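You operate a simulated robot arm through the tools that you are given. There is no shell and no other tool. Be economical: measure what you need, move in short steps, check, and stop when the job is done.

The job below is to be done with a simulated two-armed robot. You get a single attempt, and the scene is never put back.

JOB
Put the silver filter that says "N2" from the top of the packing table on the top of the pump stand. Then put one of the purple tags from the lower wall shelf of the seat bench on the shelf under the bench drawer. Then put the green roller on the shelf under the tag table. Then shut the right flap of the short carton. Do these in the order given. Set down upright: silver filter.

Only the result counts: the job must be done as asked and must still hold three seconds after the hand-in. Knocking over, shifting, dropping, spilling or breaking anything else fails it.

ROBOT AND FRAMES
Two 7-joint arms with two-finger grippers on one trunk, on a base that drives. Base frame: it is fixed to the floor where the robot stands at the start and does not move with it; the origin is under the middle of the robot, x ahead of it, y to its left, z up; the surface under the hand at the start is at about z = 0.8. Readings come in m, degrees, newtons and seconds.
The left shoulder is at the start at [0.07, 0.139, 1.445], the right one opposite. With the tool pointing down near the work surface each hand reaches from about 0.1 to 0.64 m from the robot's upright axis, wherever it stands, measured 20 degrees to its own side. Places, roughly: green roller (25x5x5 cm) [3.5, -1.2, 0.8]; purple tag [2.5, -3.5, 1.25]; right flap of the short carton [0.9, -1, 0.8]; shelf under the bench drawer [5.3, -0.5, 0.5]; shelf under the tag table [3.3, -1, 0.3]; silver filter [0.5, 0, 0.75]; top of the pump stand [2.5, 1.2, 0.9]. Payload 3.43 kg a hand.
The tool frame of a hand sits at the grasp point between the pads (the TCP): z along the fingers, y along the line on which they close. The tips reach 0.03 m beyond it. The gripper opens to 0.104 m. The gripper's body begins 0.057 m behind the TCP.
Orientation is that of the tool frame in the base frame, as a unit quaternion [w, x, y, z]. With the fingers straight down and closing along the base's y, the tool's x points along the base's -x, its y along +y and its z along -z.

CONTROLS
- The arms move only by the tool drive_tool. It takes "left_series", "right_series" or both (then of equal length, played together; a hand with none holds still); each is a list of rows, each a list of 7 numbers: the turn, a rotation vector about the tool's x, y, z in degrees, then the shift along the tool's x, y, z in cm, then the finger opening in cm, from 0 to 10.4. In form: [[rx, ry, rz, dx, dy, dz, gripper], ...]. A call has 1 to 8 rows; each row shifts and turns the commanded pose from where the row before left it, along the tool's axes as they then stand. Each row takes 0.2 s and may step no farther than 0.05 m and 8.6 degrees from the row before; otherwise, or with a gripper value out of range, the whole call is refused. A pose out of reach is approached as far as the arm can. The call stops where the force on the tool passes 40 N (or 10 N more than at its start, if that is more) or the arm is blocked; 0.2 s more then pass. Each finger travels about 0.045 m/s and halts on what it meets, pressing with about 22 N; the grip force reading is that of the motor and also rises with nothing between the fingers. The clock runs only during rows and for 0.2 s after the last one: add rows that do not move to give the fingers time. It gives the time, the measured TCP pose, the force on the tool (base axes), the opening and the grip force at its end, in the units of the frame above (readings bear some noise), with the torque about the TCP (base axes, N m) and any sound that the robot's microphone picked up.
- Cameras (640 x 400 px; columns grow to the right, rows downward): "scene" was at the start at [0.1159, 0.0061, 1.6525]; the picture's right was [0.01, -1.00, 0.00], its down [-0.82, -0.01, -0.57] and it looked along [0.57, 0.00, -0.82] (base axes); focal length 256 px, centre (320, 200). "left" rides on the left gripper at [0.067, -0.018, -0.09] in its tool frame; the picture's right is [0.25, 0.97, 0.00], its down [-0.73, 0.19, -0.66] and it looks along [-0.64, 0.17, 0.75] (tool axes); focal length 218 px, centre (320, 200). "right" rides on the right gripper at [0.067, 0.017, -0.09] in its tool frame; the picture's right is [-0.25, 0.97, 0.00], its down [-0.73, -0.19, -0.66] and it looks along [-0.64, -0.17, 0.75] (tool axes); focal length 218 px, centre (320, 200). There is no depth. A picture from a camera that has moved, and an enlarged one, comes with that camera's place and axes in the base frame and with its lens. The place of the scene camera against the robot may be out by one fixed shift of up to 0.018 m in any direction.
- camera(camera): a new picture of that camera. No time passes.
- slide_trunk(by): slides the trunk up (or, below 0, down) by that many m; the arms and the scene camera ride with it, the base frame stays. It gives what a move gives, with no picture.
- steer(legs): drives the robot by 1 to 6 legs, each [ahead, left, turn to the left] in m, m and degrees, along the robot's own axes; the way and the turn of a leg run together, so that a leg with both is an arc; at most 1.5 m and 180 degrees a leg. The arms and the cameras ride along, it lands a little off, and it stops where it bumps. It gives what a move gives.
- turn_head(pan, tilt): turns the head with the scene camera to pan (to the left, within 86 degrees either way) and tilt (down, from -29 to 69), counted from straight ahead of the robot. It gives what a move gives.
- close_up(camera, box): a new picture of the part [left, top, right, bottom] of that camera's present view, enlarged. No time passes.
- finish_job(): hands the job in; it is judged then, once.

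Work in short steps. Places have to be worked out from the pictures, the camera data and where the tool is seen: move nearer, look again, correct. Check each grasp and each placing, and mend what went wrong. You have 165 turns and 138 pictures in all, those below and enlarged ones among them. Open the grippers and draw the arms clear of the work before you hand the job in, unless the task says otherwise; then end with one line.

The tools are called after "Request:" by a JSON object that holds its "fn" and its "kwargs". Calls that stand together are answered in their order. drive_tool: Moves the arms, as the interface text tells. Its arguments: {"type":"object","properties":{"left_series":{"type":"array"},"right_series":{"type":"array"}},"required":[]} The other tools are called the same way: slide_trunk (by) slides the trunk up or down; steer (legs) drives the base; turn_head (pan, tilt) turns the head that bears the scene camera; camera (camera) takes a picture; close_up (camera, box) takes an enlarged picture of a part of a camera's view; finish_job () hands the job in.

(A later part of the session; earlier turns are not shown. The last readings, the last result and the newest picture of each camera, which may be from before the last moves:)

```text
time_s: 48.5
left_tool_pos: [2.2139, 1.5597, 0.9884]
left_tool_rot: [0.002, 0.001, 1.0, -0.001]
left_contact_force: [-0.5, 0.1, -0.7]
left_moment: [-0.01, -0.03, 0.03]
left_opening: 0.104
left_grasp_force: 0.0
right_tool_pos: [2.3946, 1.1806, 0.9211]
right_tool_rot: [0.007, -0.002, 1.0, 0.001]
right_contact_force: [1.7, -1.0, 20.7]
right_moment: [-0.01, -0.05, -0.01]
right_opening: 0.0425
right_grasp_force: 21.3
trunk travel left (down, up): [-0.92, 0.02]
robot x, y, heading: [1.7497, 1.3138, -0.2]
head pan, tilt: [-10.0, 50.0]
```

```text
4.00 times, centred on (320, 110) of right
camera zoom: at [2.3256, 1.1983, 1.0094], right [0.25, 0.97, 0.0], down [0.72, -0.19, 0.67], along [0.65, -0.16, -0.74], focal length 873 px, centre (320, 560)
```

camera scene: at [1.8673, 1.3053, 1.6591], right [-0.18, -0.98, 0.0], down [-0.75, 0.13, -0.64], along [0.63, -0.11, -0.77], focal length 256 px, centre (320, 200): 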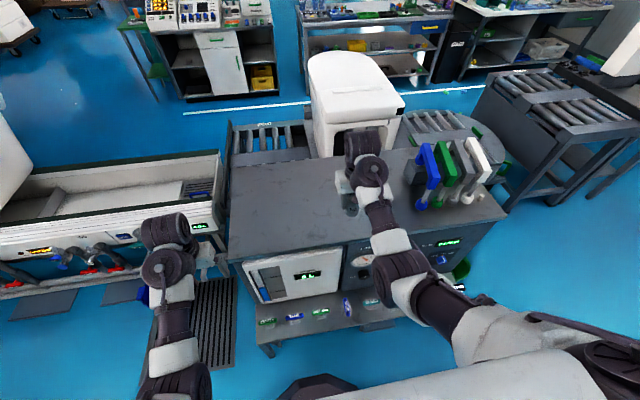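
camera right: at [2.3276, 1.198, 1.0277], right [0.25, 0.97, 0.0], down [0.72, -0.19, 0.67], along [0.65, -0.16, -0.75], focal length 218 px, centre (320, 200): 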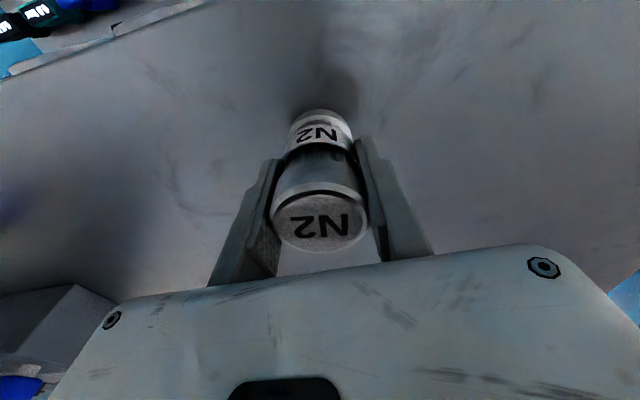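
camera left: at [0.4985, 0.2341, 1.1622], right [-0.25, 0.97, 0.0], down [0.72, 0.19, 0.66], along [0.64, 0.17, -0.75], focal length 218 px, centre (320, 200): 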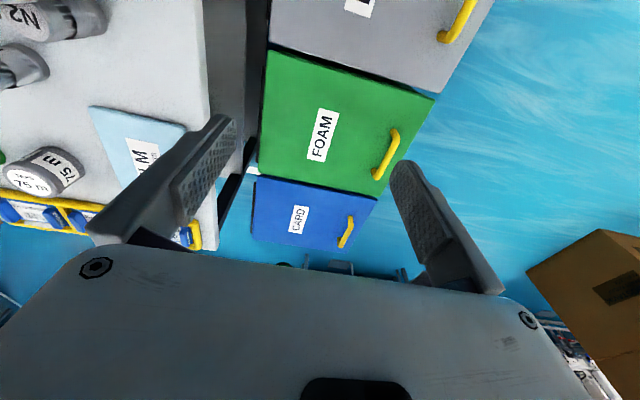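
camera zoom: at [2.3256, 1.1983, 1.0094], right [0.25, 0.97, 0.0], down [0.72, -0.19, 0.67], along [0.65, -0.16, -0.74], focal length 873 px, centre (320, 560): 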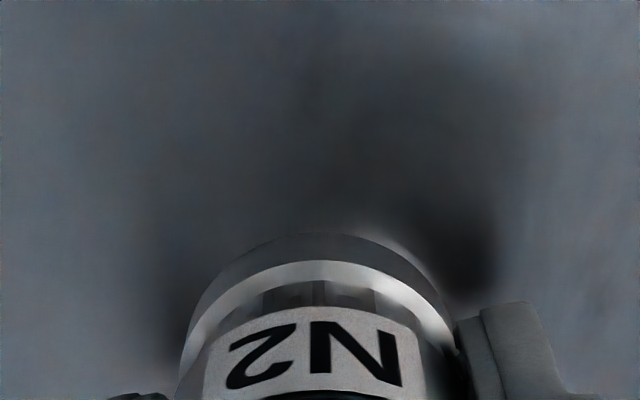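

Contact at ~20 N, the filter rests on the top. I open and then rise straight up.

Request:
{"fn": "drive_tool", "kwargs": {"right_series": [[0, 0, 0, 0, 0, 0, 5], [0, 0, 0, 0, 0, 0, 8], [0, 0, 0, 0, 0, 0, 10], [0, 0, 0, 0, 0, 0, 10], [0, 0, 0, 0, 0, 0, 10], [0, 0, 0, 0, 0, -2, 10], [0, 0, 0, 0, 0, -3, 10], [0, 0, 0, 0, 0, -3, 10]]}}

Request:
{"fn": "camera", "kwargs": {"camera": "right"}}

```text
time_s: 50.3
left_tool_pos: [2.2175, 1.56, 0.9872]
left_tool_rot: [0.001, 0.001, 1.0, 0.0]
left_contact_force: [-0.1, 0.1, 0.5]
left_moment: [0.03, -0.04, -0.01]
left_opening: 0.1042
left_grasp_force: 0.0
right_tool_pos: [2.3965, 1.1805, 0.9994]
right_tool_rot: [0.007, -0.001, 1.0, 0.0]
right_contact_force: [0.6, -1.1, 0.5]
right_moment: [-0.04, -0.01, -0.01]
right_opening: 0.1
right_grasp_force: 0.1
trunk travel left (down, up): [-0.92, 0.02]
robot x, y, heading: [1.7494, 1.3151, -0.0]
head pan, tilt: [-10.0, 50.0]
```

```text
108 pictures are left
camera right: at [2.3276, 1.1987, 1.0881], right [0.25, 0.97, 0.0], down [0.72, -0.19, 0.67], along [0.64, -0.17, -0.75], focal length 218 px, centre (320, 200)
```

right: 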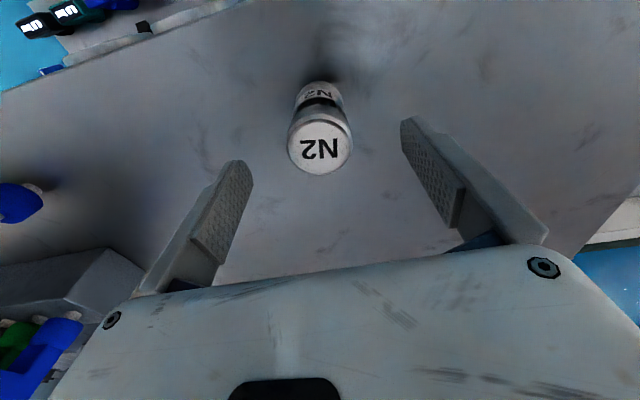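

N2 stands upright on the stand. I back away, and look to the right for the seat bench.

Request:
{"fn": "steer", "kwargs": {"legs": [[-0.45, 0, 0]]}}

Request:
{"fn": "turn_head", "kwargs": {"pan": -50, "tilt": 25}}

Request:
{"fn": "camera", "kwargs": {"camera": "scene"}}

Request:
{"fn": "turn_head", "kwargs": {"pan": -10, "tilt": 25}}

Request:
{"fn": "camera", "kwargs": {"camera": "scene"}}

```text
time_s: 53.1
left_tool_pos: [1.7619, 1.5595, 0.9866]
left_tool_rot: [0.0, 0.0, 1.0, 0.0]
left_contact_force: [-0.2, 0.3, 0.2]
left_moment: [-0.01, 0.04, 0.03]
left_opening: 0.1042
left_grasp_force: 0.2
right_tool_pos: [1.9423, 1.181, 0.9973]
right_tool_rot: [0.006, -0.003, 1.0, 0.0]
right_contact_force: [-0.3, -0.4, 0.6]
right_moment: [0.01, 0.03, 0.0]
right_opening: 0.0999
right_grasp_force: 0.1
trunk travel left (down, up): [-0.92, 0.02]
robot x, y, heading: [1.2989, 1.3102, 0.1]
head pan, tilt: [-10.0, 50.0]
```

```text
time_s: 54.1
left_tool_pos: [1.7605, 1.5602, 0.9881]
left_tool_rot: [0.001, 0.001, 1.0, 0.0]
left_contact_force: [-0.4, -0.8, 0.8]
left_moment: [0.03, -0.02, 0.01]
left_opening: 0.1039
left_grasp_force: 0.1
right_tool_pos: [1.9431, 1.1814, 0.9992]
right_tool_rot: [0.007, -0.003, 1.0, 0.0]
right_contact_force: [0.2, -0.3, -0.1]
right_moment: [0.0, 0.0, 0.01]
right_opening: 0.1001
right_grasp_force: 0.1
trunk travel left (down, up): [-0.92, 0.02]
robot x, y, heading: [1.2949, 1.318, -0.0]
head pan, tilt: [-50.0, 25.0]
```

```text
107 pictures are left
camera scene: at [1.398, 1.2489, 1.6763], right [-0.77, -0.64, 0.0], down [-0.27, 0.32, -0.91], along [0.58, -0.69, -0.42], focal length 256 px, centre (320, 200)
```

scene: 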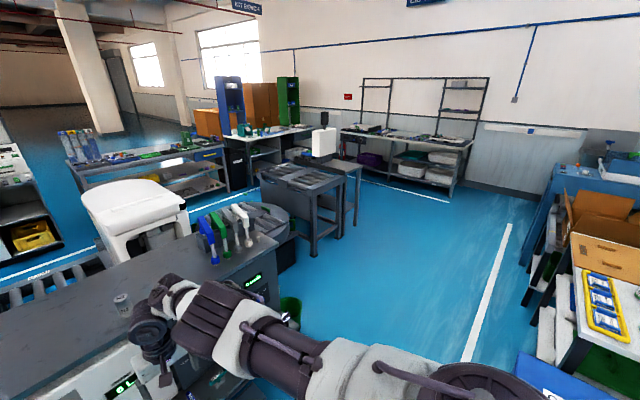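

```text
time_s: 55.2
left_tool_pos: [1.7609, 1.5601, 0.9874]
left_tool_rot: [0.001, 0.0, 1.0, 0.0]
left_contact_force: [-0.1, -0.1, 0.1]
left_moment: [0.02, 0.01, -0.04]
left_opening: 0.1041
left_grasp_force: 0.0
right_tool_pos: [1.9414, 1.1809, 0.9981]
right_tool_rot: [0.006, -0.003, 1.0, -0.001]
right_contact_force: [1.0, 0.1, 0.0]
right_moment: [-0.01, 0.0, -0.02]
right_opening: 0.1002
right_grasp_force: 0.0
trunk travel left (down, up): [-0.92, 0.02]
robot x, y, heading: [1.2942, 1.3166, -0.1]
head pan, tilt: [-10.0, 25.0]
```

```text
106 pictures are left
camera scene: at [1.4288, 1.3033, 1.6764], right [-0.18, -0.98, 0.0], down [-0.42, 0.07, -0.91], along [0.89, -0.16, -0.42], focal length 256 px, centre (320, 200)
```

scene: 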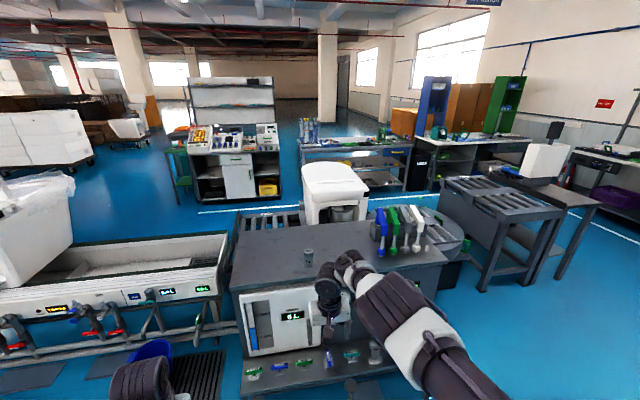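

The seat bench with wall racks stands along the right wall, with a clear corridor at x≈1.4–2.7. I turn to the right and drive there with the head centered.

Request:
{"fn": "turn_head", "kwargs": {"pan": 0, "tilt": 25}}

Request:
{"fn": "steer", "kwargs": {"legs": [[0, 0, -90], [1.2, 0.45, 0], [0.5, 0.1, 0]]}}

Request:
{"fn": "camera", "kwargs": {"camera": "scene"}}

```text
time_s: 55.9
left_tool_pos: [1.7591, 1.5594, 0.9868]
left_tool_rot: [0.0, -0.001, 1.0, 0.0]
left_contact_force: [-0.3, 0.5, -0.1]
left_moment: [-0.01, -0.01, 0.0]
left_opening: 0.1038
left_grasp_force: 0.0
right_tool_pos: [1.9406, 1.1804, 0.998]
right_tool_rot: [0.006, -0.002, 1.0, 0.0]
right_contact_force: [0.4, -0.1, -0.4]
right_moment: [-0.03, 0.03, 0.02]
right_opening: 0.0999
right_grasp_force: 0.1
trunk travel left (down, up): [-0.92, 0.02]
robot x, y, heading: [1.2927, 1.3157, -0.0]
head pan, tilt: [0.0, 25.0]
```

```text
time_s: 68.8
left_tool_pos: [2.0778, -0.8726, 0.9881]
left_tool_rot: [0.002, 0.709, 0.705, -0.002]
left_contact_force: [-1.2, 0.1, 0.2]
left_moment: [0.01, 0.02, 0.03]
left_opening: 0.1038
left_grasp_force: 0.2
right_tool_pos: [1.6976, -1.0522, 1.0006]
right_tool_rot: [0.005, 0.708, 0.706, -0.004]
right_contact_force: [-0.2, 0.4, 0.0]
right_moment: [-0.05, 0.0, 0.01]
right_opening: 0.1
right_grasp_force: 0.0
trunk travel left (down, up): [-0.92, 0.02]
robot x, y, heading: [1.8377, -0.4066, -90.1]
head pan, tilt: [0.0, 25.0]
```

```text
105 pictures are left
camera scene: at [1.826, -0.542, 1.6765], right [-1.0, 0.01, 0.0], down [0.0, 0.42, -0.91], along [-0.01, -0.91, -0.42], focal length 256 px, centre (320, 200)
```

scene: 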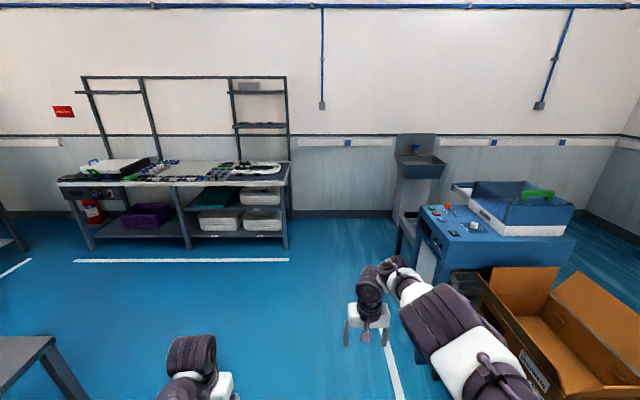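

The rack with purple tags on its lower shelf is near [2.45, -3.5, 1.23]. I zoom in on it.

Request:
{"fn": "close_up", "kwargs": {"camera": "scene", "box": [200, 65, 320, 140]}}

Request:
{"fn": "close_up", "kwargs": {"camera": "scene", "box": [40, 60, 320, 260]}}

```text
5.33 times, centred on (260, 102) of scene
camera zoom: at [1.826, -0.542, 1.6765], right [-1.0, 0.01, 0.0], down [0.0, 0.42, -0.91], along [-0.01, -0.91, -0.42], focal length 1363 px, centre (640, 720)
```

zoom: 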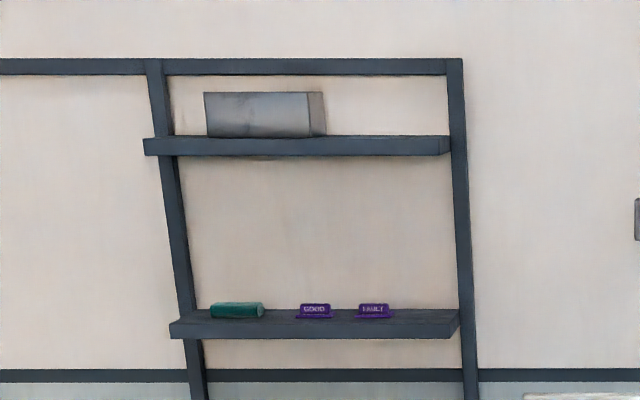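

```text
2.00 times, centred on (180, 160) of scene
camera zoom: at [1.826, -0.542, 1.6765], right [-1.0, 0.01, 0.0], down [0.0, 0.42, -0.91], along [-0.01, -0.91, -0.42], focal length 511 px, centre (600, 280)
```

zoom: 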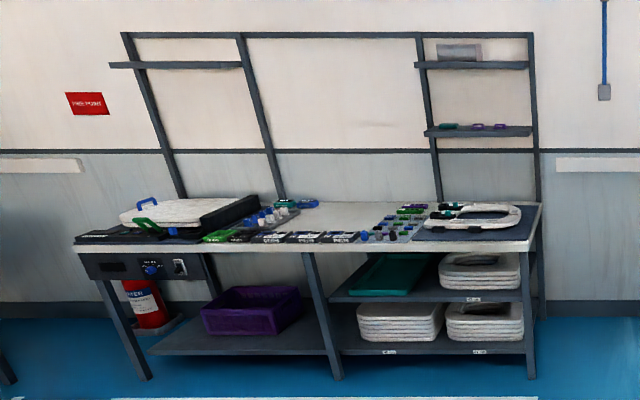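

Two purple tags (GOOD, FAULT) stand on a shallow cantilevered shelf at z≈1.22 over the bench (front y≈-2.9). I drive nearer.

Request:
{"fn": "steer", "kwargs": {"legs": [[1.2, 0.3, 0], [0.75, 0.25, 0]]}}

Request:
{"fn": "turn_head", "kwargs": {"pan": 0, "tilt": 20}}

Request:
{"fn": "camera", "kwargs": {"camera": "scene"}}

```text
time_s: 79.0
left_tool_pos: [2.6568, -2.8293, 0.9892]
left_tool_rot: [0.001, 0.702, 0.712, -0.001]
left_contact_force: [-0.5, 0.0, -0.3]
left_moment: [-0.03, 0.0, 0.02]
left_opening: 0.1041
left_grasp_force: 0.0
right_tool_pos: [2.2829, -3.0169, 0.999]
right_tool_rot: [0.005, 0.7, 0.714, -0.004]
right_contact_force: [0.4, 0.5, -0.4]
right_moment: [0.0, 0.0, -0.01]
right_opening: 0.0999
right_grasp_force: 0.0
trunk travel left (down, up): [-0.92, 0.02]
robot x, y, heading: [2.4049, -2.3691, -89.0]
head pan, tilt: [0.0, 25.0]
```

```text
time_s: 79.7
left_tool_pos: [2.6575, -2.8299, 0.9881]
left_tool_rot: [0.001, 0.701, 0.713, 0.0]
left_contact_force: [0.2, 0.0, -0.5]
left_moment: [0.03, 0.0, 0.0]
left_opening: 0.1039
left_grasp_force: 0.0
right_tool_pos: [2.282, -3.0176, 0.9986]
right_tool_rot: [0.005, 0.7, 0.714, -0.005]
right_contact_force: [-1.0, -0.6, -0.2]
right_moment: [0.01, 0.01, 0.0]
right_opening: 0.1001
right_grasp_force: 0.0
trunk travel left (down, up): [-0.92, 0.02]
robot x, y, heading: [2.402, -2.3694, -88.9]
head pan, tilt: [0.0, 20.0]
```

```text
102 pictures are left
camera scene: at [2.3987, -2.5065, 1.6844], right [-1.0, -0.02, 0.0], down [-0.01, 0.34, -0.94], along [0.01, -0.94, -0.34], focal length 256 px, centre (320, 200)
```

scene: 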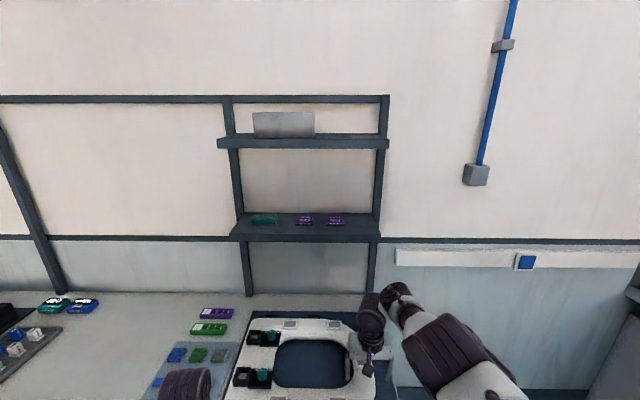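

Tags at about y -3.44, z 1.26; FAULT x 2.34, GOOD x 2.47. I zoom on them for their shape.

Request:
{"fn": "close_up", "kwargs": {"camera": "scene", "box": [230, 200, 390, 250]}}

```text
4.00 times, centred on (310, 225) of scene
camera zoom: at [2.3987, -2.5065, 1.6844], right [-1.0, -0.02, 0.0], down [-0.01, 0.34, -0.94], along [0.01, -0.94, -0.34], focal length 1022 px, centre (360, 100)
```

zoom: 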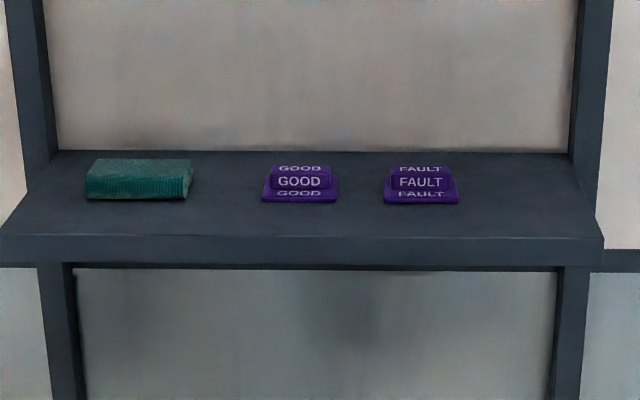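

The tag is a low block on a base plate (~7.7 cm wide); I'll grip it across its width with the tool pitched ~40° below horizontal. First I raise and pitch the right hand in free space.

Request:
{"fn": "drive_tool", "kwargs": {"right_series": [[0, -8.5, 0, -0.3, 0, -1.98, 10], [0, -8.5, 0, -0.88, 0, -2.87, 10], [0, -8.5, 0, -1.72, 0, -3.6, 10], [0, -8.5, 0, -2.24, 0, -3.3, 10], [0, -8.5, 0, -2.7, 0, -2.95, 10], [0, -8.5, 0, -3.1, 0, -2.5, 10], [0, 0, 0, -3.85, 0, -3.1, 10.4], [0, 0, 0, -3.85, 0, -3.1, 10.4]]}}

Request:
{"fn": "camera", "kwargs": {"camera": "scene"}}

```text
time_s: 81.5
left_tool_pos: [2.6568, -2.8288, 0.9891]
left_tool_rot: [0.001, 0.702, 0.712, -0.002]
left_contact_force: [0.5, 1.0, 0.2]
left_moment: [-0.01, -0.03, -0.01]
left_opening: 0.1043
left_grasp_force: 0.1
right_tool_pos: [2.2832, -3.0432, 1.3083]
right_tool_rot: [0.311, 0.63, 0.642, -0.306]
right_contact_force: [0.6, -0.6, 0.3]
right_moment: [0.0, 0.02, -0.03]
right_opening: 0.1041
right_grasp_force: 0.1
trunk travel left (down, up): [-0.92, 0.02]
robot x, y, heading: [2.4036, -2.3664, -89.1]
head pan, tilt: [0.0, 20.0]
```

```text
100 pictures are left
camera scene: at [2.3993, -2.5039, 1.6845], right [-1.0, -0.02, 0.0], down [-0.01, 0.34, -0.94], along [0.01, -0.94, -0.34], focal length 256 px, centre (320, 200)
```

scene: 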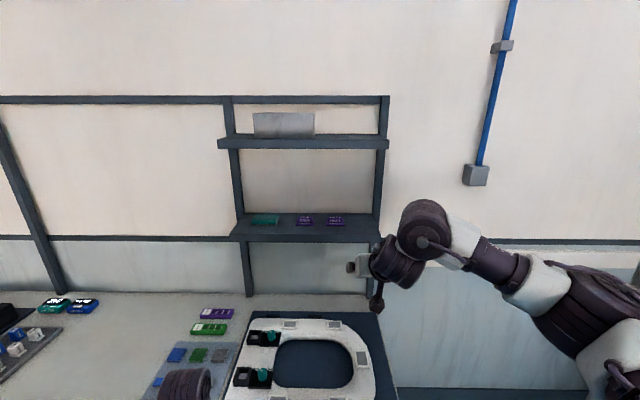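

Arm posture is good. Now I drive the base 0.20 ahead and 0.06 left so the hand lines up with the FAULT tag, still short of the shelf.

Request:
{"fn": "steer", "kwargs": {"legs": [[0.2, 0.06, -0.9]]}}

Request:
{"fn": "turn_head", "kwargs": {"pan": -5, "tilt": 30}}

Request:
{"fn": "camera", "kwargs": {"camera": "scene"}}

Request:
{"fn": "camera", "kwargs": {"camera": "right"}}

```text
time_s: 83.1
left_tool_pos: [2.7093, -3.0332, 0.9889]
left_tool_rot: [0.001, 0.708, 0.706, -0.001]
left_contact_force: [-0.2, -0.4, 0.0]
left_moment: [-0.02, 0.01, -0.03]
left_opening: 0.104
left_grasp_force: 0.0
right_tool_pos: [2.3316, -3.2406, 1.3088]
right_tool_rot: [0.309, 0.636, 0.637, -0.308]
right_contact_force: [-0.2, 0.6, 0.6]
right_moment: [0.02, -0.01, 0.0]
right_opening: 0.1043
right_grasp_force: 0.0
trunk travel left (down, up): [-0.92, 0.02]
robot x, y, heading: [2.4675, -2.5698, -90.0]
head pan, tilt: [0.0, 20.0]
```

```text
time_s: 83.8
left_tool_pos: [2.7111, -3.0346, 0.9867]
left_tool_rot: [0.0, 0.708, 0.706, 0.0]
left_contact_force: [-0.5, 0.1, -0.3]
left_moment: [-0.01, 0.01, -0.02]
left_opening: 0.1038
left_grasp_force: 0.1
right_tool_pos: [2.3325, -3.2434, 1.307]
right_tool_rot: [0.309, 0.636, 0.637, -0.308]
right_contact_force: [0.3, 0.4, 0.2]
right_moment: [-0.03, -0.05, 0.0]
right_opening: 0.1042
right_grasp_force: 0.0
trunk travel left (down, up): [-0.92, 0.02]
robot x, y, heading: [2.4666, -2.5704, -90.2]
head pan, tilt: [-5.0, 30.0]
```

```text
99 pictures are left
camera scene: at [2.4508, -2.7046, 1.6684], right [-1.0, 0.09, 0.0], down [0.04, 0.5, -0.87], along [-0.08, -0.86, -0.5], focal length 256 px, centre (320, 200)
```

scene: 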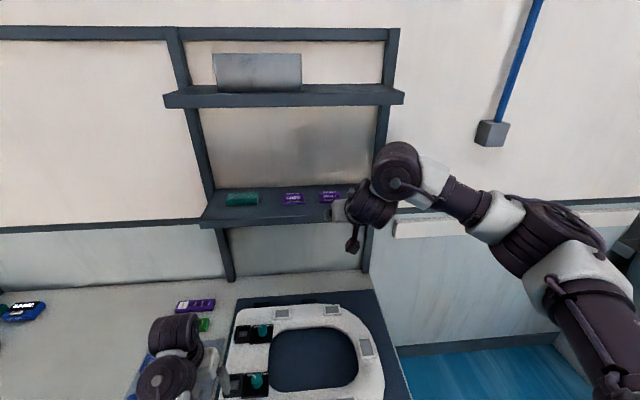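

```text
98 pictures are left
camera right: at [2.3495, -3.1309, 1.3099], right [0.97, -0.15, 0.2], down [-0.19, 0.06, 0.98], along [-0.16, -0.99, 0.03], focal length 218 px, centre (320, 200)
```

right: 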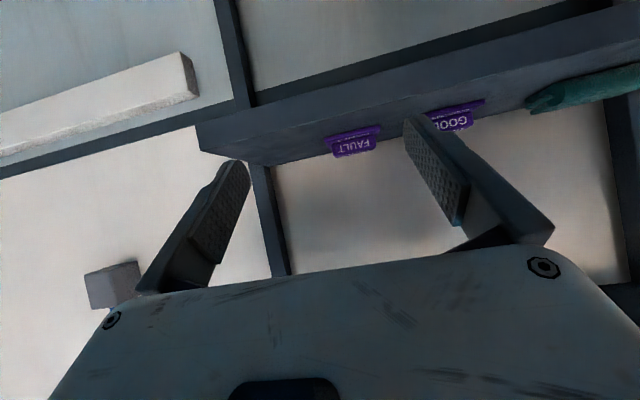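

The wrist camera sees the FAULT tag well; it's at about [2.36, -3.45, 1.248]. I move forward 14 cm, 2.8 cm left, and look again.

Request:
{"fn": "drive_tool", "kwargs": {"right_series": [[0, 0, 0, -2.0, 0.7, 2.89, 10.4], [0, 0, 0, -2.0, 0.7, 2.89, 10.4], [0, 0, 0, -2.0, 0.7, 2.89, 10.4], [0, 0, 0, -2.0, 0.7, 2.89, 10.4]]}}

Request:
{"fn": "camera", "kwargs": {"camera": "right"}}

Request:
{"fn": "camera", "kwargs": {"camera": "scene"}}

```text
time_s: 84.8
left_tool_pos: [2.7122, -3.036, 0.9869]
left_tool_rot: [0.0, 0.708, 0.707, 0.0]
left_contact_force: [-0.5, -0.8, -0.8]
left_moment: [0.04, -0.02, 0.01]
left_opening: 0.104
left_grasp_force: 0.0
right_tool_pos: [2.3626, -3.3868, 1.2961]
right_tool_rot: [0.308, 0.635, 0.638, -0.308]
right_contact_force: [-0.3, -0.8, 0.6]
right_moment: [0.01, 0.03, -0.01]
right_opening: 0.1038
right_grasp_force: 0.1
trunk travel left (down, up): [-0.92, 0.02]
robot x, y, heading: [2.4626, -2.569, -90.1]
head pan, tilt: [-5.0, 30.0]
```

```text
97 pictures are left
camera right: at [2.3791, -3.2732, 1.2989], right [0.97, -0.15, 0.2], down [-0.19, 0.06, 0.98], along [-0.16, -0.99, 0.03], focal length 218 px, centre (320, 200)
```

right: 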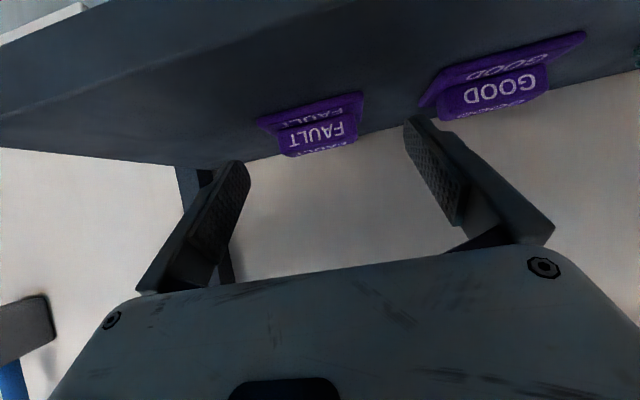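

```text
96 pictures are left
camera scene: at [2.4525, -2.7059, 1.6682], right [-1.0, 0.09, 0.0], down [0.04, 0.5, -0.87], along [-0.08, -0.86, -0.5], focal length 256 px, centre (320, 200)
```

scene: 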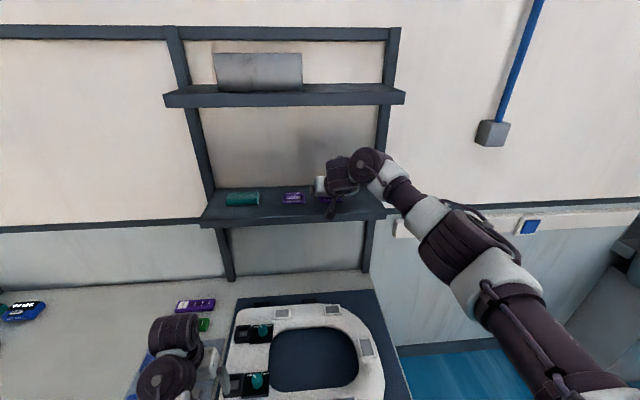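

The tag's front face is at y≈-3.425, x≈2.365, shelf top ≈1.245. I move 3.5 cm forward and 1.8 cm down.

Request:
{"fn": "drive_tool", "kwargs": {"right_series": [[0, 0, 0, -1.1, 0.2, 1.37, 10.4], [0, 0, 0, -1.1, 0, 1.37, 10.4], [0, 0, 0, 1.4, 0, 1.12, 10.4], [0, 0, 0, 0, 0, 0, 10.4]]}}

Request:
{"fn": "camera", "kwargs": {"camera": "right"}}

```text
time_s: 85.8
left_tool_pos: [2.7108, -3.0347, 0.9878]
left_tool_rot: [0.001, 0.707, 0.707, -0.001]
left_contact_force: [-0.7, -0.3, 0.2]
left_moment: [-0.02, 0.02, -0.01]
left_opening: 0.1038
left_grasp_force: 0.0
right_tool_pos: [2.3619, -3.4188, 1.2803]
right_tool_rot: [0.308, 0.636, 0.637, -0.308]
right_contact_force: [-0.4, 0.3, 0.1]
right_moment: [0.01, 0.01, -0.03]
right_opening: 0.1039
right_grasp_force: 0.1
trunk travel left (down, up): [-0.92, 0.02]
robot x, y, heading: [2.4655, -2.5708, -90.1]
head pan, tilt: [-5.0, 30.0]
```

```text
95 pictures are left
camera right: at [2.3789, -3.3064, 1.2834], right [0.97, -0.15, 0.2], down [-0.19, 0.06, 0.98], along [-0.16, -0.99, 0.03], focal length 218 px, centre (320, 200)
```

right: 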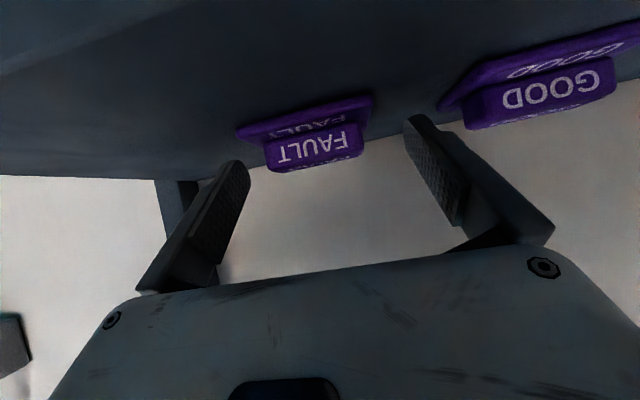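

Fingertips overlap the block only by about a centimetre; I go 1.7 cm further and 4 mm lower, then close.

Request:
{"fn": "drive_tool", "kwargs": {"right_series": [[0, 0, 0, -0.75, 0.1, 1.58, 10.4], [0, 0, 0, 0, 0, 0, 10.4], [0, 0, 0, 0, 0, 0, 4], [0, 0, 0, 0, 0, 0, 4], [0, 0, 0, 0, 0, 0, 4], [0, 0, 0, 0, 0, 0, 4], [0, 0, 0, 0, 0, 0, 4]]}}

Request:
{"fn": "camera", "kwargs": {"camera": "right"}}

```text
time_s: 87.4
left_tool_pos: [2.7113, -3.0355, 0.9877]
left_tool_rot: [0.001, 0.707, 0.707, 0.0]
left_contact_force: [0.2, 0.1, 0.5]
left_moment: [0.0, -0.03, -0.04]
left_opening: 0.1038
left_grasp_force: 0.0
right_tool_pos: [2.3655, -3.4372, 1.2769]
right_tool_rot: [0.309, 0.635, 0.637, -0.308]
right_contact_force: [-0.5, -0.1, -0.4]
right_moment: [0.05, 0.0, 0.02]
right_opening: 0.0588
right_grasp_force: 21.8
trunk travel left (down, up): [-0.92, 0.02]
robot x, y, heading: [2.4626, -2.5709, -90.4]
head pan, tilt: [-5.0, 30.0]
```

```text
94 pictures are left
camera right: at [2.3821, -3.3237, 1.2797], right [0.97, -0.15, 0.2], down [-0.19, 0.06, 0.98], along [-0.16, -0.99, 0.03], focal length 218 px, centre (320, 200)
```

right: 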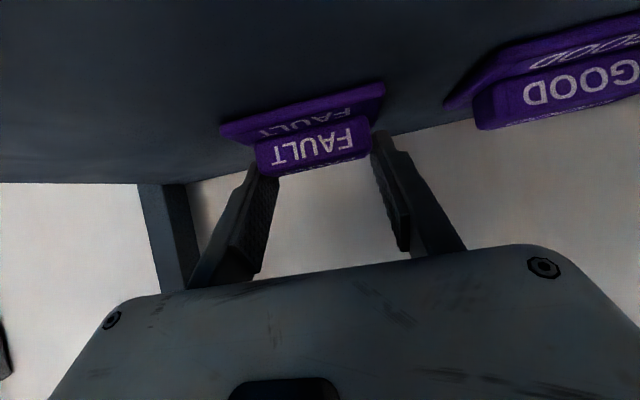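

The block is gripped (5.9 cm). I lift 4 cm, then check.

Request:
{"fn": "drive_tool", "kwargs": {"right_series": [[0, 0, 0, -1.56, 0, -1.25, 4], [0, 0, 0, -1.56, 0, -1.25, 4], [0, 0, 0, 0, 0, 0, 4]]}}

Request:
{"fn": "camera", "kwargs": {"camera": "right"}}

```text
time_s: 88.2
left_tool_pos: [2.7122, -3.036, 0.9873]
left_tool_rot: [0.001, 0.707, 0.707, 0.0]
left_contact_force: [-0.5, -0.3, -0.2]
left_moment: [0.02, 0.0, 0.01]
left_opening: 0.104
left_grasp_force: 0.0
right_tool_pos: [2.3646, -3.4351, 1.3172]
right_tool_rot: [0.309, 0.635, 0.638, -0.308]
right_contact_force: [-0.4, 0.3, -0.7]
right_moment: [0.05, -0.01, 0.03]
right_opening: 0.0587
right_grasp_force: 21.6
trunk travel left (down, up): [-0.92, 0.02]
robot x, y, heading: [2.4639, -2.5694, -90.2]
head pan, tilt: [-5.0, 30.0]
```

```text
93 pictures are left
camera right: at [2.3825, -3.323, 1.3197], right [0.97, -0.15, 0.2], down [-0.19, 0.06, 0.98], along [-0.16, -0.99, 0.03], focal length 218 px, centre (320, 200)
```

right: 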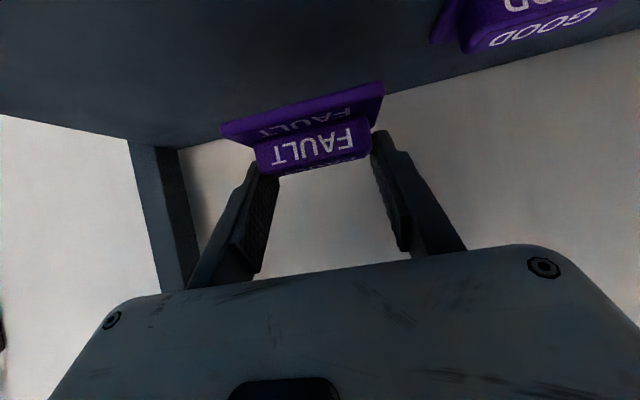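

Tag is held. I back away from the bench and look left (toward +x) for the route to the drawer bench.

Request:
{"fn": "steer", "kwargs": {"legs": [[-0.55, 0, 0]]}}

Request:
{"fn": "turn_head", "kwargs": {"pan": 80, "tilt": 20}}

Request:
{"fn": "camera", "kwargs": {"camera": "scene"}}

```text
time_s: 91.4
left_tool_pos: [2.7121, -2.483, 0.9869]
left_tool_rot: [0.0, 0.707, 0.707, 0.0]
left_contact_force: [0.9, -0.3, -0.1]
left_moment: [0.0, 0.0, 0.0]
left_opening: 0.104
left_grasp_force: 0.0
right_tool_pos: [2.3691, -2.8839, 1.3153]
right_tool_rot: [0.308, 0.635, 0.638, -0.307]
right_contact_force: [-0.5, -0.5, 0.7]
right_moment: [-0.01, -0.02, 0.03]
right_opening: 0.0586
right_grasp_force: 21.8
trunk travel left (down, up): [-0.92, 0.02]
robot x, y, heading: [2.4655, -2.0158, -90.0]
head pan, tilt: [-5.0, 30.0]
```

```text
time_s: 93.0
left_tool_pos: [2.712, -2.4825, 0.9871]
left_tool_rot: [0.0, 0.707, 0.707, -0.001]
left_contact_force: [0.2, 0.0, 0.1]
left_moment: [-0.02, -0.01, 0.0]
left_opening: 0.1039
left_grasp_force: 0.0
right_tool_pos: [2.3687, -2.8827, 1.317]
right_tool_rot: [0.309, 0.635, 0.639, -0.307]
right_contact_force: [0.0, -0.1, -0.7]
right_moment: [0.0, -0.02, 0.01]
right_opening: 0.0586
right_grasp_force: 22.4
trunk travel left (down, up): [-0.92, 0.02]
robot x, y, heading: [2.4657, -2.0189, -90.1]
head pan, tilt: [80.0, 20.0]
```

```text
92 pictures are left
camera scene: at [2.5511, -2.0777, 1.6845], right [-0.17, -0.98, 0.0], down [-0.34, 0.06, -0.94], along [0.93, -0.16, -0.34], focal length 256 px, centre (320, 200)
```

scene: 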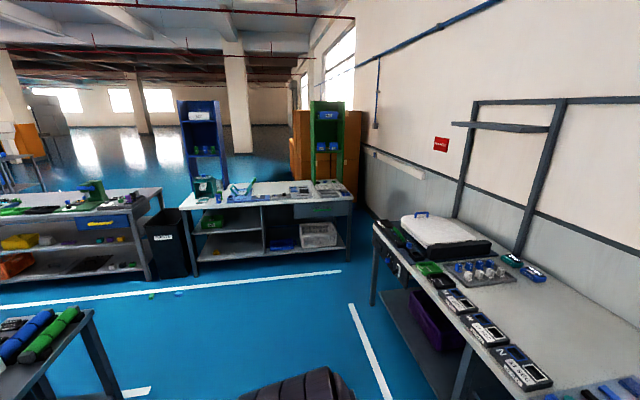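

The drawer bench, the tag table with green/blue rolls, and the route are visible. I zoom in on the drawer bench.

Request:
{"fn": "close_up", "kwargs": {"camera": "scene", "box": [0, 170, 176, 290]}}

Request:
{"fn": "close_up", "kwargs": {"camera": "scene", "box": [0, 290, 160, 400]}}

```text
3.33 times, centred on (88, 230) of scene
camera zoom: at [2.5511, -2.0777, 1.6845], right [-0.17, -0.98, 0.0], down [-0.34, 0.06, -0.94], along [0.93, -0.16, -0.34], focal length 852 px, centre (1093, 100)
```

zoom: 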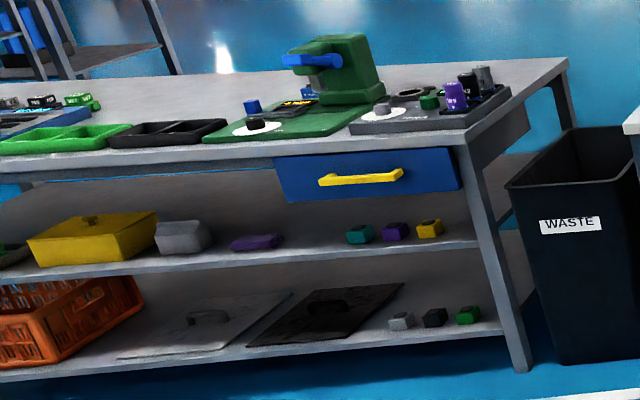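

```text
3.64 times, centred on (80, 345) of scene
camera zoom: at [2.5511, -2.0777, 1.6845], right [-0.17, -0.98, 0.0], down [-0.34, 0.06, -0.94], along [0.93, -0.16, -0.34], focal length 929 px, centre (1193, -327)
```

zoom: 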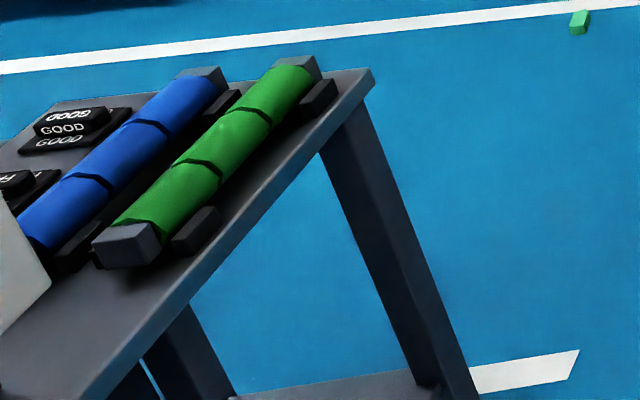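

Target spot: free gap on the z≈0.5 shelf at about [4.95, -0.30], between the purple object and the teal cube. I retract the arm, turn left and drive along y≈-2.

Request:
{"fn": "drive_tool", "kwargs": {"right_series": [[0, 0, 0, 3.0, 0, -3.75, 4], [0, 0, 0, 3.0, 0, -3.75, 4], [0, 0, 0, 3.0, 0, -3.75, 4], [0, 0, 0, 3.0, 0, -3.75, 4], [0, 0, 0, 3.0, 0, -3.75, 4]]}}

Request:
{"fn": "steer", "kwargs": {"legs": [[0, 0, 90], [1.45, 0, 0]]}}

Request:
{"fn": "turn_head", "kwargs": {"pan": 40, "tilt": 35}}

Request:
{"fn": "camera", "kwargs": {"camera": "scene"}}

Request:
{"fn": "camera", "kwargs": {"camera": "right"}}

```text
time_s: 94.2
left_tool_pos: [2.7132, -2.4797, 0.9882]
left_tool_rot: [0.001, 0.708, 0.707, -0.002]
left_contact_force: [-0.3, 1.1, 0.0]
left_moment: [-0.01, 0.0, 0.0]
left_opening: 0.1038
left_grasp_force: 0.1
right_tool_pos: [2.366, -2.6389, 1.3163]
right_tool_rot: [0.308, 0.635, 0.638, -0.308]
right_contact_force: [0.8, -0.4, -0.5]
right_moment: [0.0, 0.01, 0.0]
right_opening: 0.0587
right_grasp_force: 21.9
trunk travel left (down, up): [-0.92, 0.02]
robot x, y, heading: [2.4646, -2.0184, -90.0]
head pan, tilt: [80.0, 20.0]
```

```text
time_s: 105.3
left_tool_pos: [4.4017, -1.7641, 0.9868]
left_tool_rot: [0.0, 0.0, 1.0, 0.0]
left_contact_force: [-0.3, 0.6, -0.2]
left_moment: [0.01, 0.0, -0.01]
left_opening: 0.1041
left_grasp_force: 0.1
right_tool_pos: [4.5619, -2.1098, 1.3161]
right_tool_rot: [0.436, -0.003, 0.9, 0.001]
right_contact_force: [-0.1, 0.1, -0.5]
right_moment: [0.02, -0.01, -0.02]
right_opening: 0.0588
right_grasp_force: 22.5
trunk travel left (down, up): [-0.92, 0.02]
robot x, y, heading: [3.9377, -2.0089, 0.1]
head pan, tilt: [80.0, 20.0]
```

```text
time_s: 106.4
left_tool_pos: [4.4011, -1.7631, 0.9881]
left_tool_rot: [0.001, 0.0, 1.0, 0.0]
left_contact_force: [-0.4, 0.7, 0.7]
left_moment: [0.02, -0.02, 0.0]
left_opening: 0.104
left_grasp_force: 0.0
right_tool_pos: [4.5628, -2.1103, 1.3152]
right_tool_rot: [0.436, -0.002, 0.9, 0.001]
right_contact_force: [0.3, -0.4, -0.4]
right_moment: [0.0, -0.02, 0.0]
right_opening: 0.0588
right_grasp_force: 22.3
trunk travel left (down, up): [-0.92, 0.02]
robot x, y, heading: [3.9341, -2.0089, -0.1]
head pan, tilt: [40.0, 35.0]
```

```text
89 pictures are left
camera scene: at [4.0475, -1.9479, 1.6606], right [0.64, -0.77, 0.0], down [-0.44, -0.37, -0.82], along [0.63, 0.53, -0.57], focal length 256 px, centre (320, 200)
```

scene: 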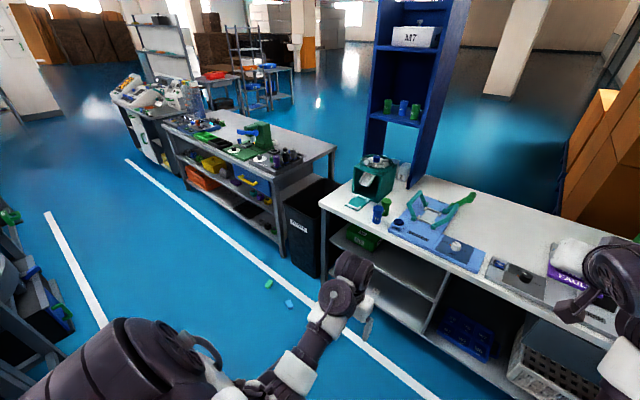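

```text
88 pictures are left
camera right: at [4.4499, -2.0919, 1.3187], right [0.15, 0.97, 0.2], down [-0.06, -0.19, 0.98], along [0.99, -0.16, 0.03], focal length 218 px, centre (320, 200)
```

right: 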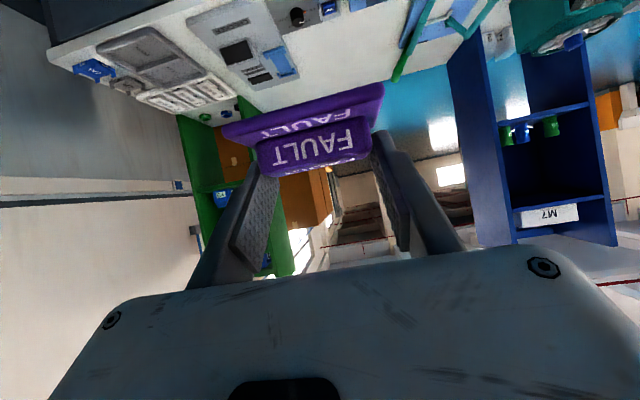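

Corridor between the tag table and drawer bench seems ~1.1 m. I look further left to check clearances.

Request:
{"fn": "turn_head", "kwargs": {"pan": 80, "tilt": 40}}

Request:
{"fn": "camera", "kwargs": {"camera": "scene"}}

```text
time_s: 107.5
left_tool_pos: [4.4021, -1.764, 0.9876]
left_tool_rot: [0.001, 0.0, 1.0, 0.0]
left_contact_force: [-0.2, 0.1, 1.1]
left_moment: [0.0, -0.01, 0.02]
left_opening: 0.1038
left_grasp_force: 0.0
right_tool_pos: [4.5628, -2.1092, 1.3168]
right_tool_rot: [0.436, -0.002, 0.9, 0.0]
right_contact_force: [-0.1, -0.3, -0.1]
right_moment: [-0.03, 0.0, -0.03]
right_opening: 0.0586
right_grasp_force: 21.9
trunk travel left (down, up): [-0.92, 0.02]
robot x, y, heading: [3.94, -2.0146, -0.0]
head pan, tilt: [80.0, 40.0]
```

```text
87 pictures are left
camera scene: at [3.9952, -1.9209, 1.6531], right [0.98, -0.17, 0.0], down [-0.11, -0.63, -0.77], along [0.13, 0.75, -0.64], focal length 256 px, centre (320, 200)
```

scene: 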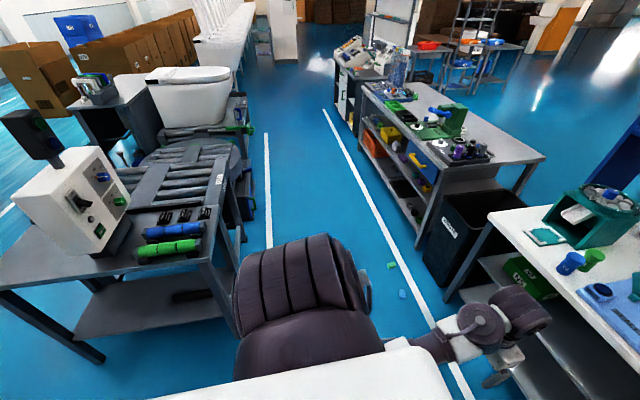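

The corridor is clear at x≈4.2. I move there sideways.

Request:
{"fn": "steer", "kwargs": {"legs": [[0.25, 0.4, 0], [0, 1.35, 0]]}}

Request:
{"fn": "turn_head", "kwargs": {"pan": 0, "tilt": 45}}

Request:
{"fn": "camera", "kwargs": {"camera": "scene"}}

```text
time_s: 116.6
left_tool_pos: [4.6537, -0.0341, 0.9873]
left_tool_rot: [0.001, 0.002, 1.0, 0.001]
left_contact_force: [0.1, 0.1, 0.2]
left_moment: [0.02, -0.01, 0.01]
left_opening: 0.1039
left_grasp_force: 0.0
right_tool_pos: [4.8141, -0.3812, 1.316]
right_tool_rot: [0.436, 0.0, 0.9, 0.0]
right_contact_force: [-0.7, 0.5, -0.4]
right_moment: [0.01, 0.01, 0.0]
right_opening: 0.0588
right_grasp_force: 21.9
trunk travel left (down, up): [-0.92, 0.02]
robot x, y, heading: [4.1887, -0.2809, 0.0]
head pan, tilt: [80.0, 40.0]
```

```text
time_s: 118.1
left_tool_pos: [4.6559, -0.0329, 0.9872]
left_tool_rot: [0.001, 0.001, 1.0, 0.0]
left_contact_force: [-0.4, 0.2, -0.2]
left_moment: [0.02, 0.0, -0.01]
left_opening: 0.1039
left_grasp_force: 0.0
right_tool_pos: [4.8136, -0.3808, 1.316]
right_tool_rot: [0.436, -0.001, 0.9, 0.001]
right_contact_force: [-0.4, 0.6, 0.2]
right_moment: [-0.01, 0.0, 0.01]
right_opening: 0.0587
right_grasp_force: 22.1
trunk travel left (down, up): [-0.92, 0.02]
robot x, y, heading: [4.192, -0.2812, -0.2]
head pan, tilt: [0.0, 45.0]
```

```text
86 pictures are left
camera scene: at [4.3138, -0.2732, 1.6458], right [0.0, -1.0, 0.0], down [-0.71, 0.0, -0.71], along [0.71, 0.0, -0.71], focal length 256 px, centre (320, 200)
```

scene: 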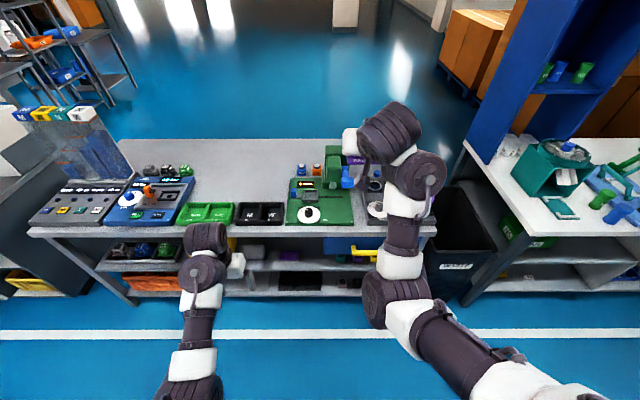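

Lowering the trunk with the arm retracted in front of the bench, after shifting 8 cm left.

Request:
{"fn": "steer", "kwargs": {"legs": [[0, 0.08, 0]]}}

Request:
{"fn": "slide_trunk", "kwargs": {"by": -0.6}}

Request:
{"fn": "camera", "kwargs": {"camera": "scene"}}

Request:
{"fn": "camera", "kwargs": {"camera": "right"}}

```text
time_s: 119.2
left_tool_pos: [4.6562, 0.0395, 0.9883]
left_tool_rot: [0.001, 0.003, 1.0, 0.001]
left_contact_force: [0.4, -1.1, 0.0]
left_moment: [0.01, -0.02, 0.01]
left_opening: 0.104
left_grasp_force: 0.1
right_tool_pos: [4.8149, -0.3092, 1.3154]
right_tool_rot: [0.435, 0.002, 0.9, 0.001]
right_contact_force: [0.3, -0.3, -0.2]
right_moment: [0.0, 0.04, 0.07]
right_opening: 0.0587
right_grasp_force: 21.8
trunk travel left (down, up): [-0.92, 0.02]
robot x, y, heading: [4.1904, -0.2019, -0.2]
head pan, tilt: [0.0, 45.0]
```

```text
refused: -0.6 is not a number from -0.4 to 0.4
```

```text
85 pictures are left
camera scene: at [4.3141, -0.2018, 1.6458], right [-0.01, -1.0, 0.0], down [-0.71, 0.01, -0.71], along [0.71, 0.0, -0.71], focal length 256 px, centre (320, 200)
```

scene: 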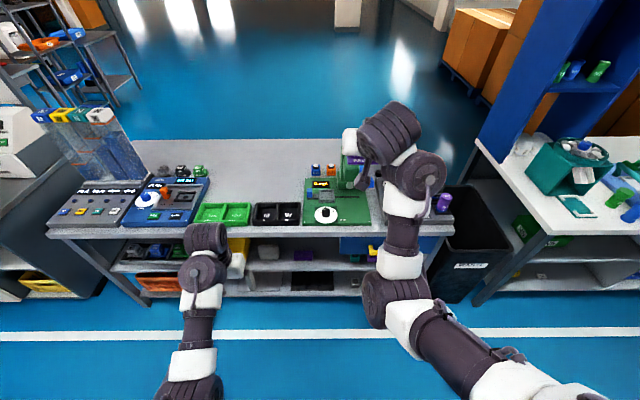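

```text
84 pictures are left
camera right: at [4.702, -0.2904, 1.3182], right [0.16, 0.97, 0.2], down [-0.06, -0.2, 0.98], along [0.99, -0.17, 0.03], focal length 218 px, centre (320, 200)
```

right: 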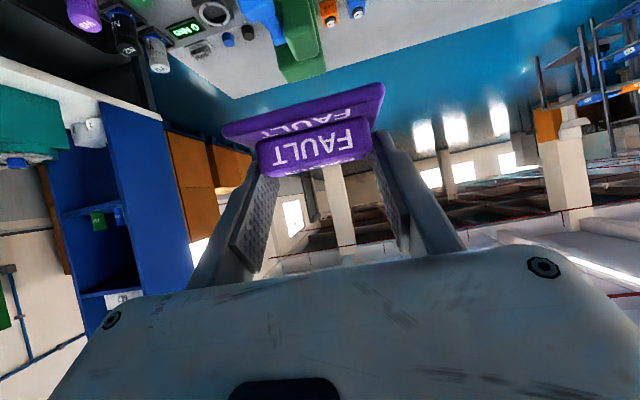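

Trunk steps are limited to 0.4 m; I lower in two parts (0.4 + 0.22).

Request:
{"fn": "slide_trunk", "kwargs": {"by": -0.4}}

Request:
{"fn": "slide_trunk", "kwargs": {"by": -0.22}}

Request:
{"fn": "turn_head", "kwargs": {"pan": 0, "tilt": 35}}

Request:
{"fn": "camera", "kwargs": {"camera": "scene"}}

Request:
{"fn": "camera", "kwargs": {"camera": "right"}}

```text
time_s: 123.0
left_tool_pos: [4.6562, 0.0438, 0.5879]
left_tool_rot: [0.0, 0.003, 1.0, 0.0]
left_contact_force: [1.1, 0.1, 0.6]
left_moment: [0.0, 0.03, 0.02]
left_opening: 0.104
left_grasp_force: 0.0
right_tool_pos: [4.8147, -0.3032, 0.9162]
right_tool_rot: [0.436, 0.001, 0.9, -0.001]
right_contact_force: [-0.1, -0.3, 0.8]
right_moment: [-0.01, -0.02, 0.03]
right_opening: 0.0584
right_grasp_force: 21.8
trunk travel left (down, up): [-0.52, 0.42]
robot x, y, heading: [4.1884, -0.1972, -0.2]
head pan, tilt: [0.0, 45.0]
```

```text
time_s: 125.3
left_tool_pos: [4.655, 0.0444, 0.3671]
left_tool_rot: [0.0, 0.003, 1.0, -0.001]
left_contact_force: [-0.3, -0.6, 0.8]
left_moment: [0.0, 0.0, 0.01]
left_opening: 0.1039
left_grasp_force: 0.1
right_tool_pos: [4.8152, -0.3044, 0.6956]
right_tool_rot: [0.436, 0.0, 0.9, 0.0]
right_contact_force: [0.2, 0.1, -1.2]
right_moment: [-0.02, -0.03, -0.03]
right_opening: 0.0586
right_grasp_force: 22.5
trunk travel left (down, up): [-0.3, 0.64]
robot x, y, heading: [4.1908, -0.2012, -0.1]
head pan, tilt: [0.0, 45.0]
```

```text
time_s: 126.0
left_tool_pos: [4.6572, 0.0433, 0.3669]
left_tool_rot: [0.001, 0.003, 1.0, 0.0]
left_contact_force: [0.4, -0.4, -0.1]
left_moment: [0.03, 0.0, 0.02]
left_opening: 0.104
left_grasp_force: 0.0
right_tool_pos: [4.8137, -0.3032, 0.6948]
right_tool_rot: [0.436, 0.001, 0.9, 0.0]
right_contact_force: [-0.9, -0.1, -0.4]
right_moment: [0.01, 0.02, 0.02]
right_opening: 0.0588
right_grasp_force: 22.2
trunk travel left (down, up): [-0.3, 0.64]
robot x, y, heading: [4.1904, -0.2001, -0.3]
head pan, tilt: [0.0, 35.0]
```

```text
83 pictures are left
camera scene: at [4.3207, -0.1945, 1.0405], right [-0.01, -1.0, 0.0], down [-0.57, 0.0, -0.82], along [0.82, 0.0, -0.57], focal length 256 px, centre (320, 200)
```

scene: 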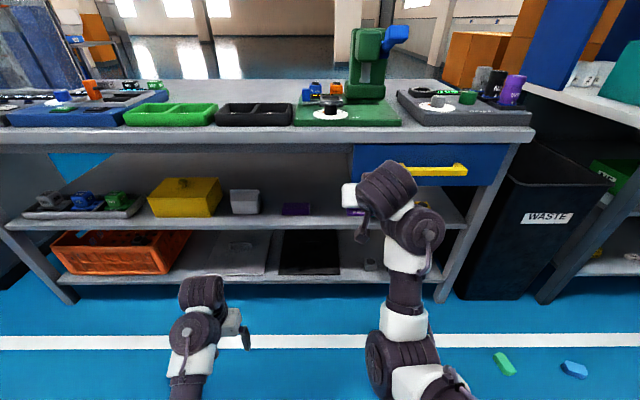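

```text
82 pictures are left
camera right: at [4.7019, -0.2846, 0.6986], right [0.16, 0.97, 0.2], down [-0.06, -0.19, 0.98], along [0.99, -0.17, 0.03], focal length 218 px, centre (320, 200)
```

right: 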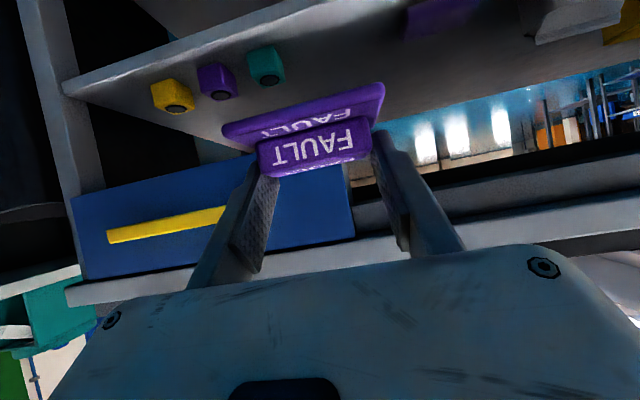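

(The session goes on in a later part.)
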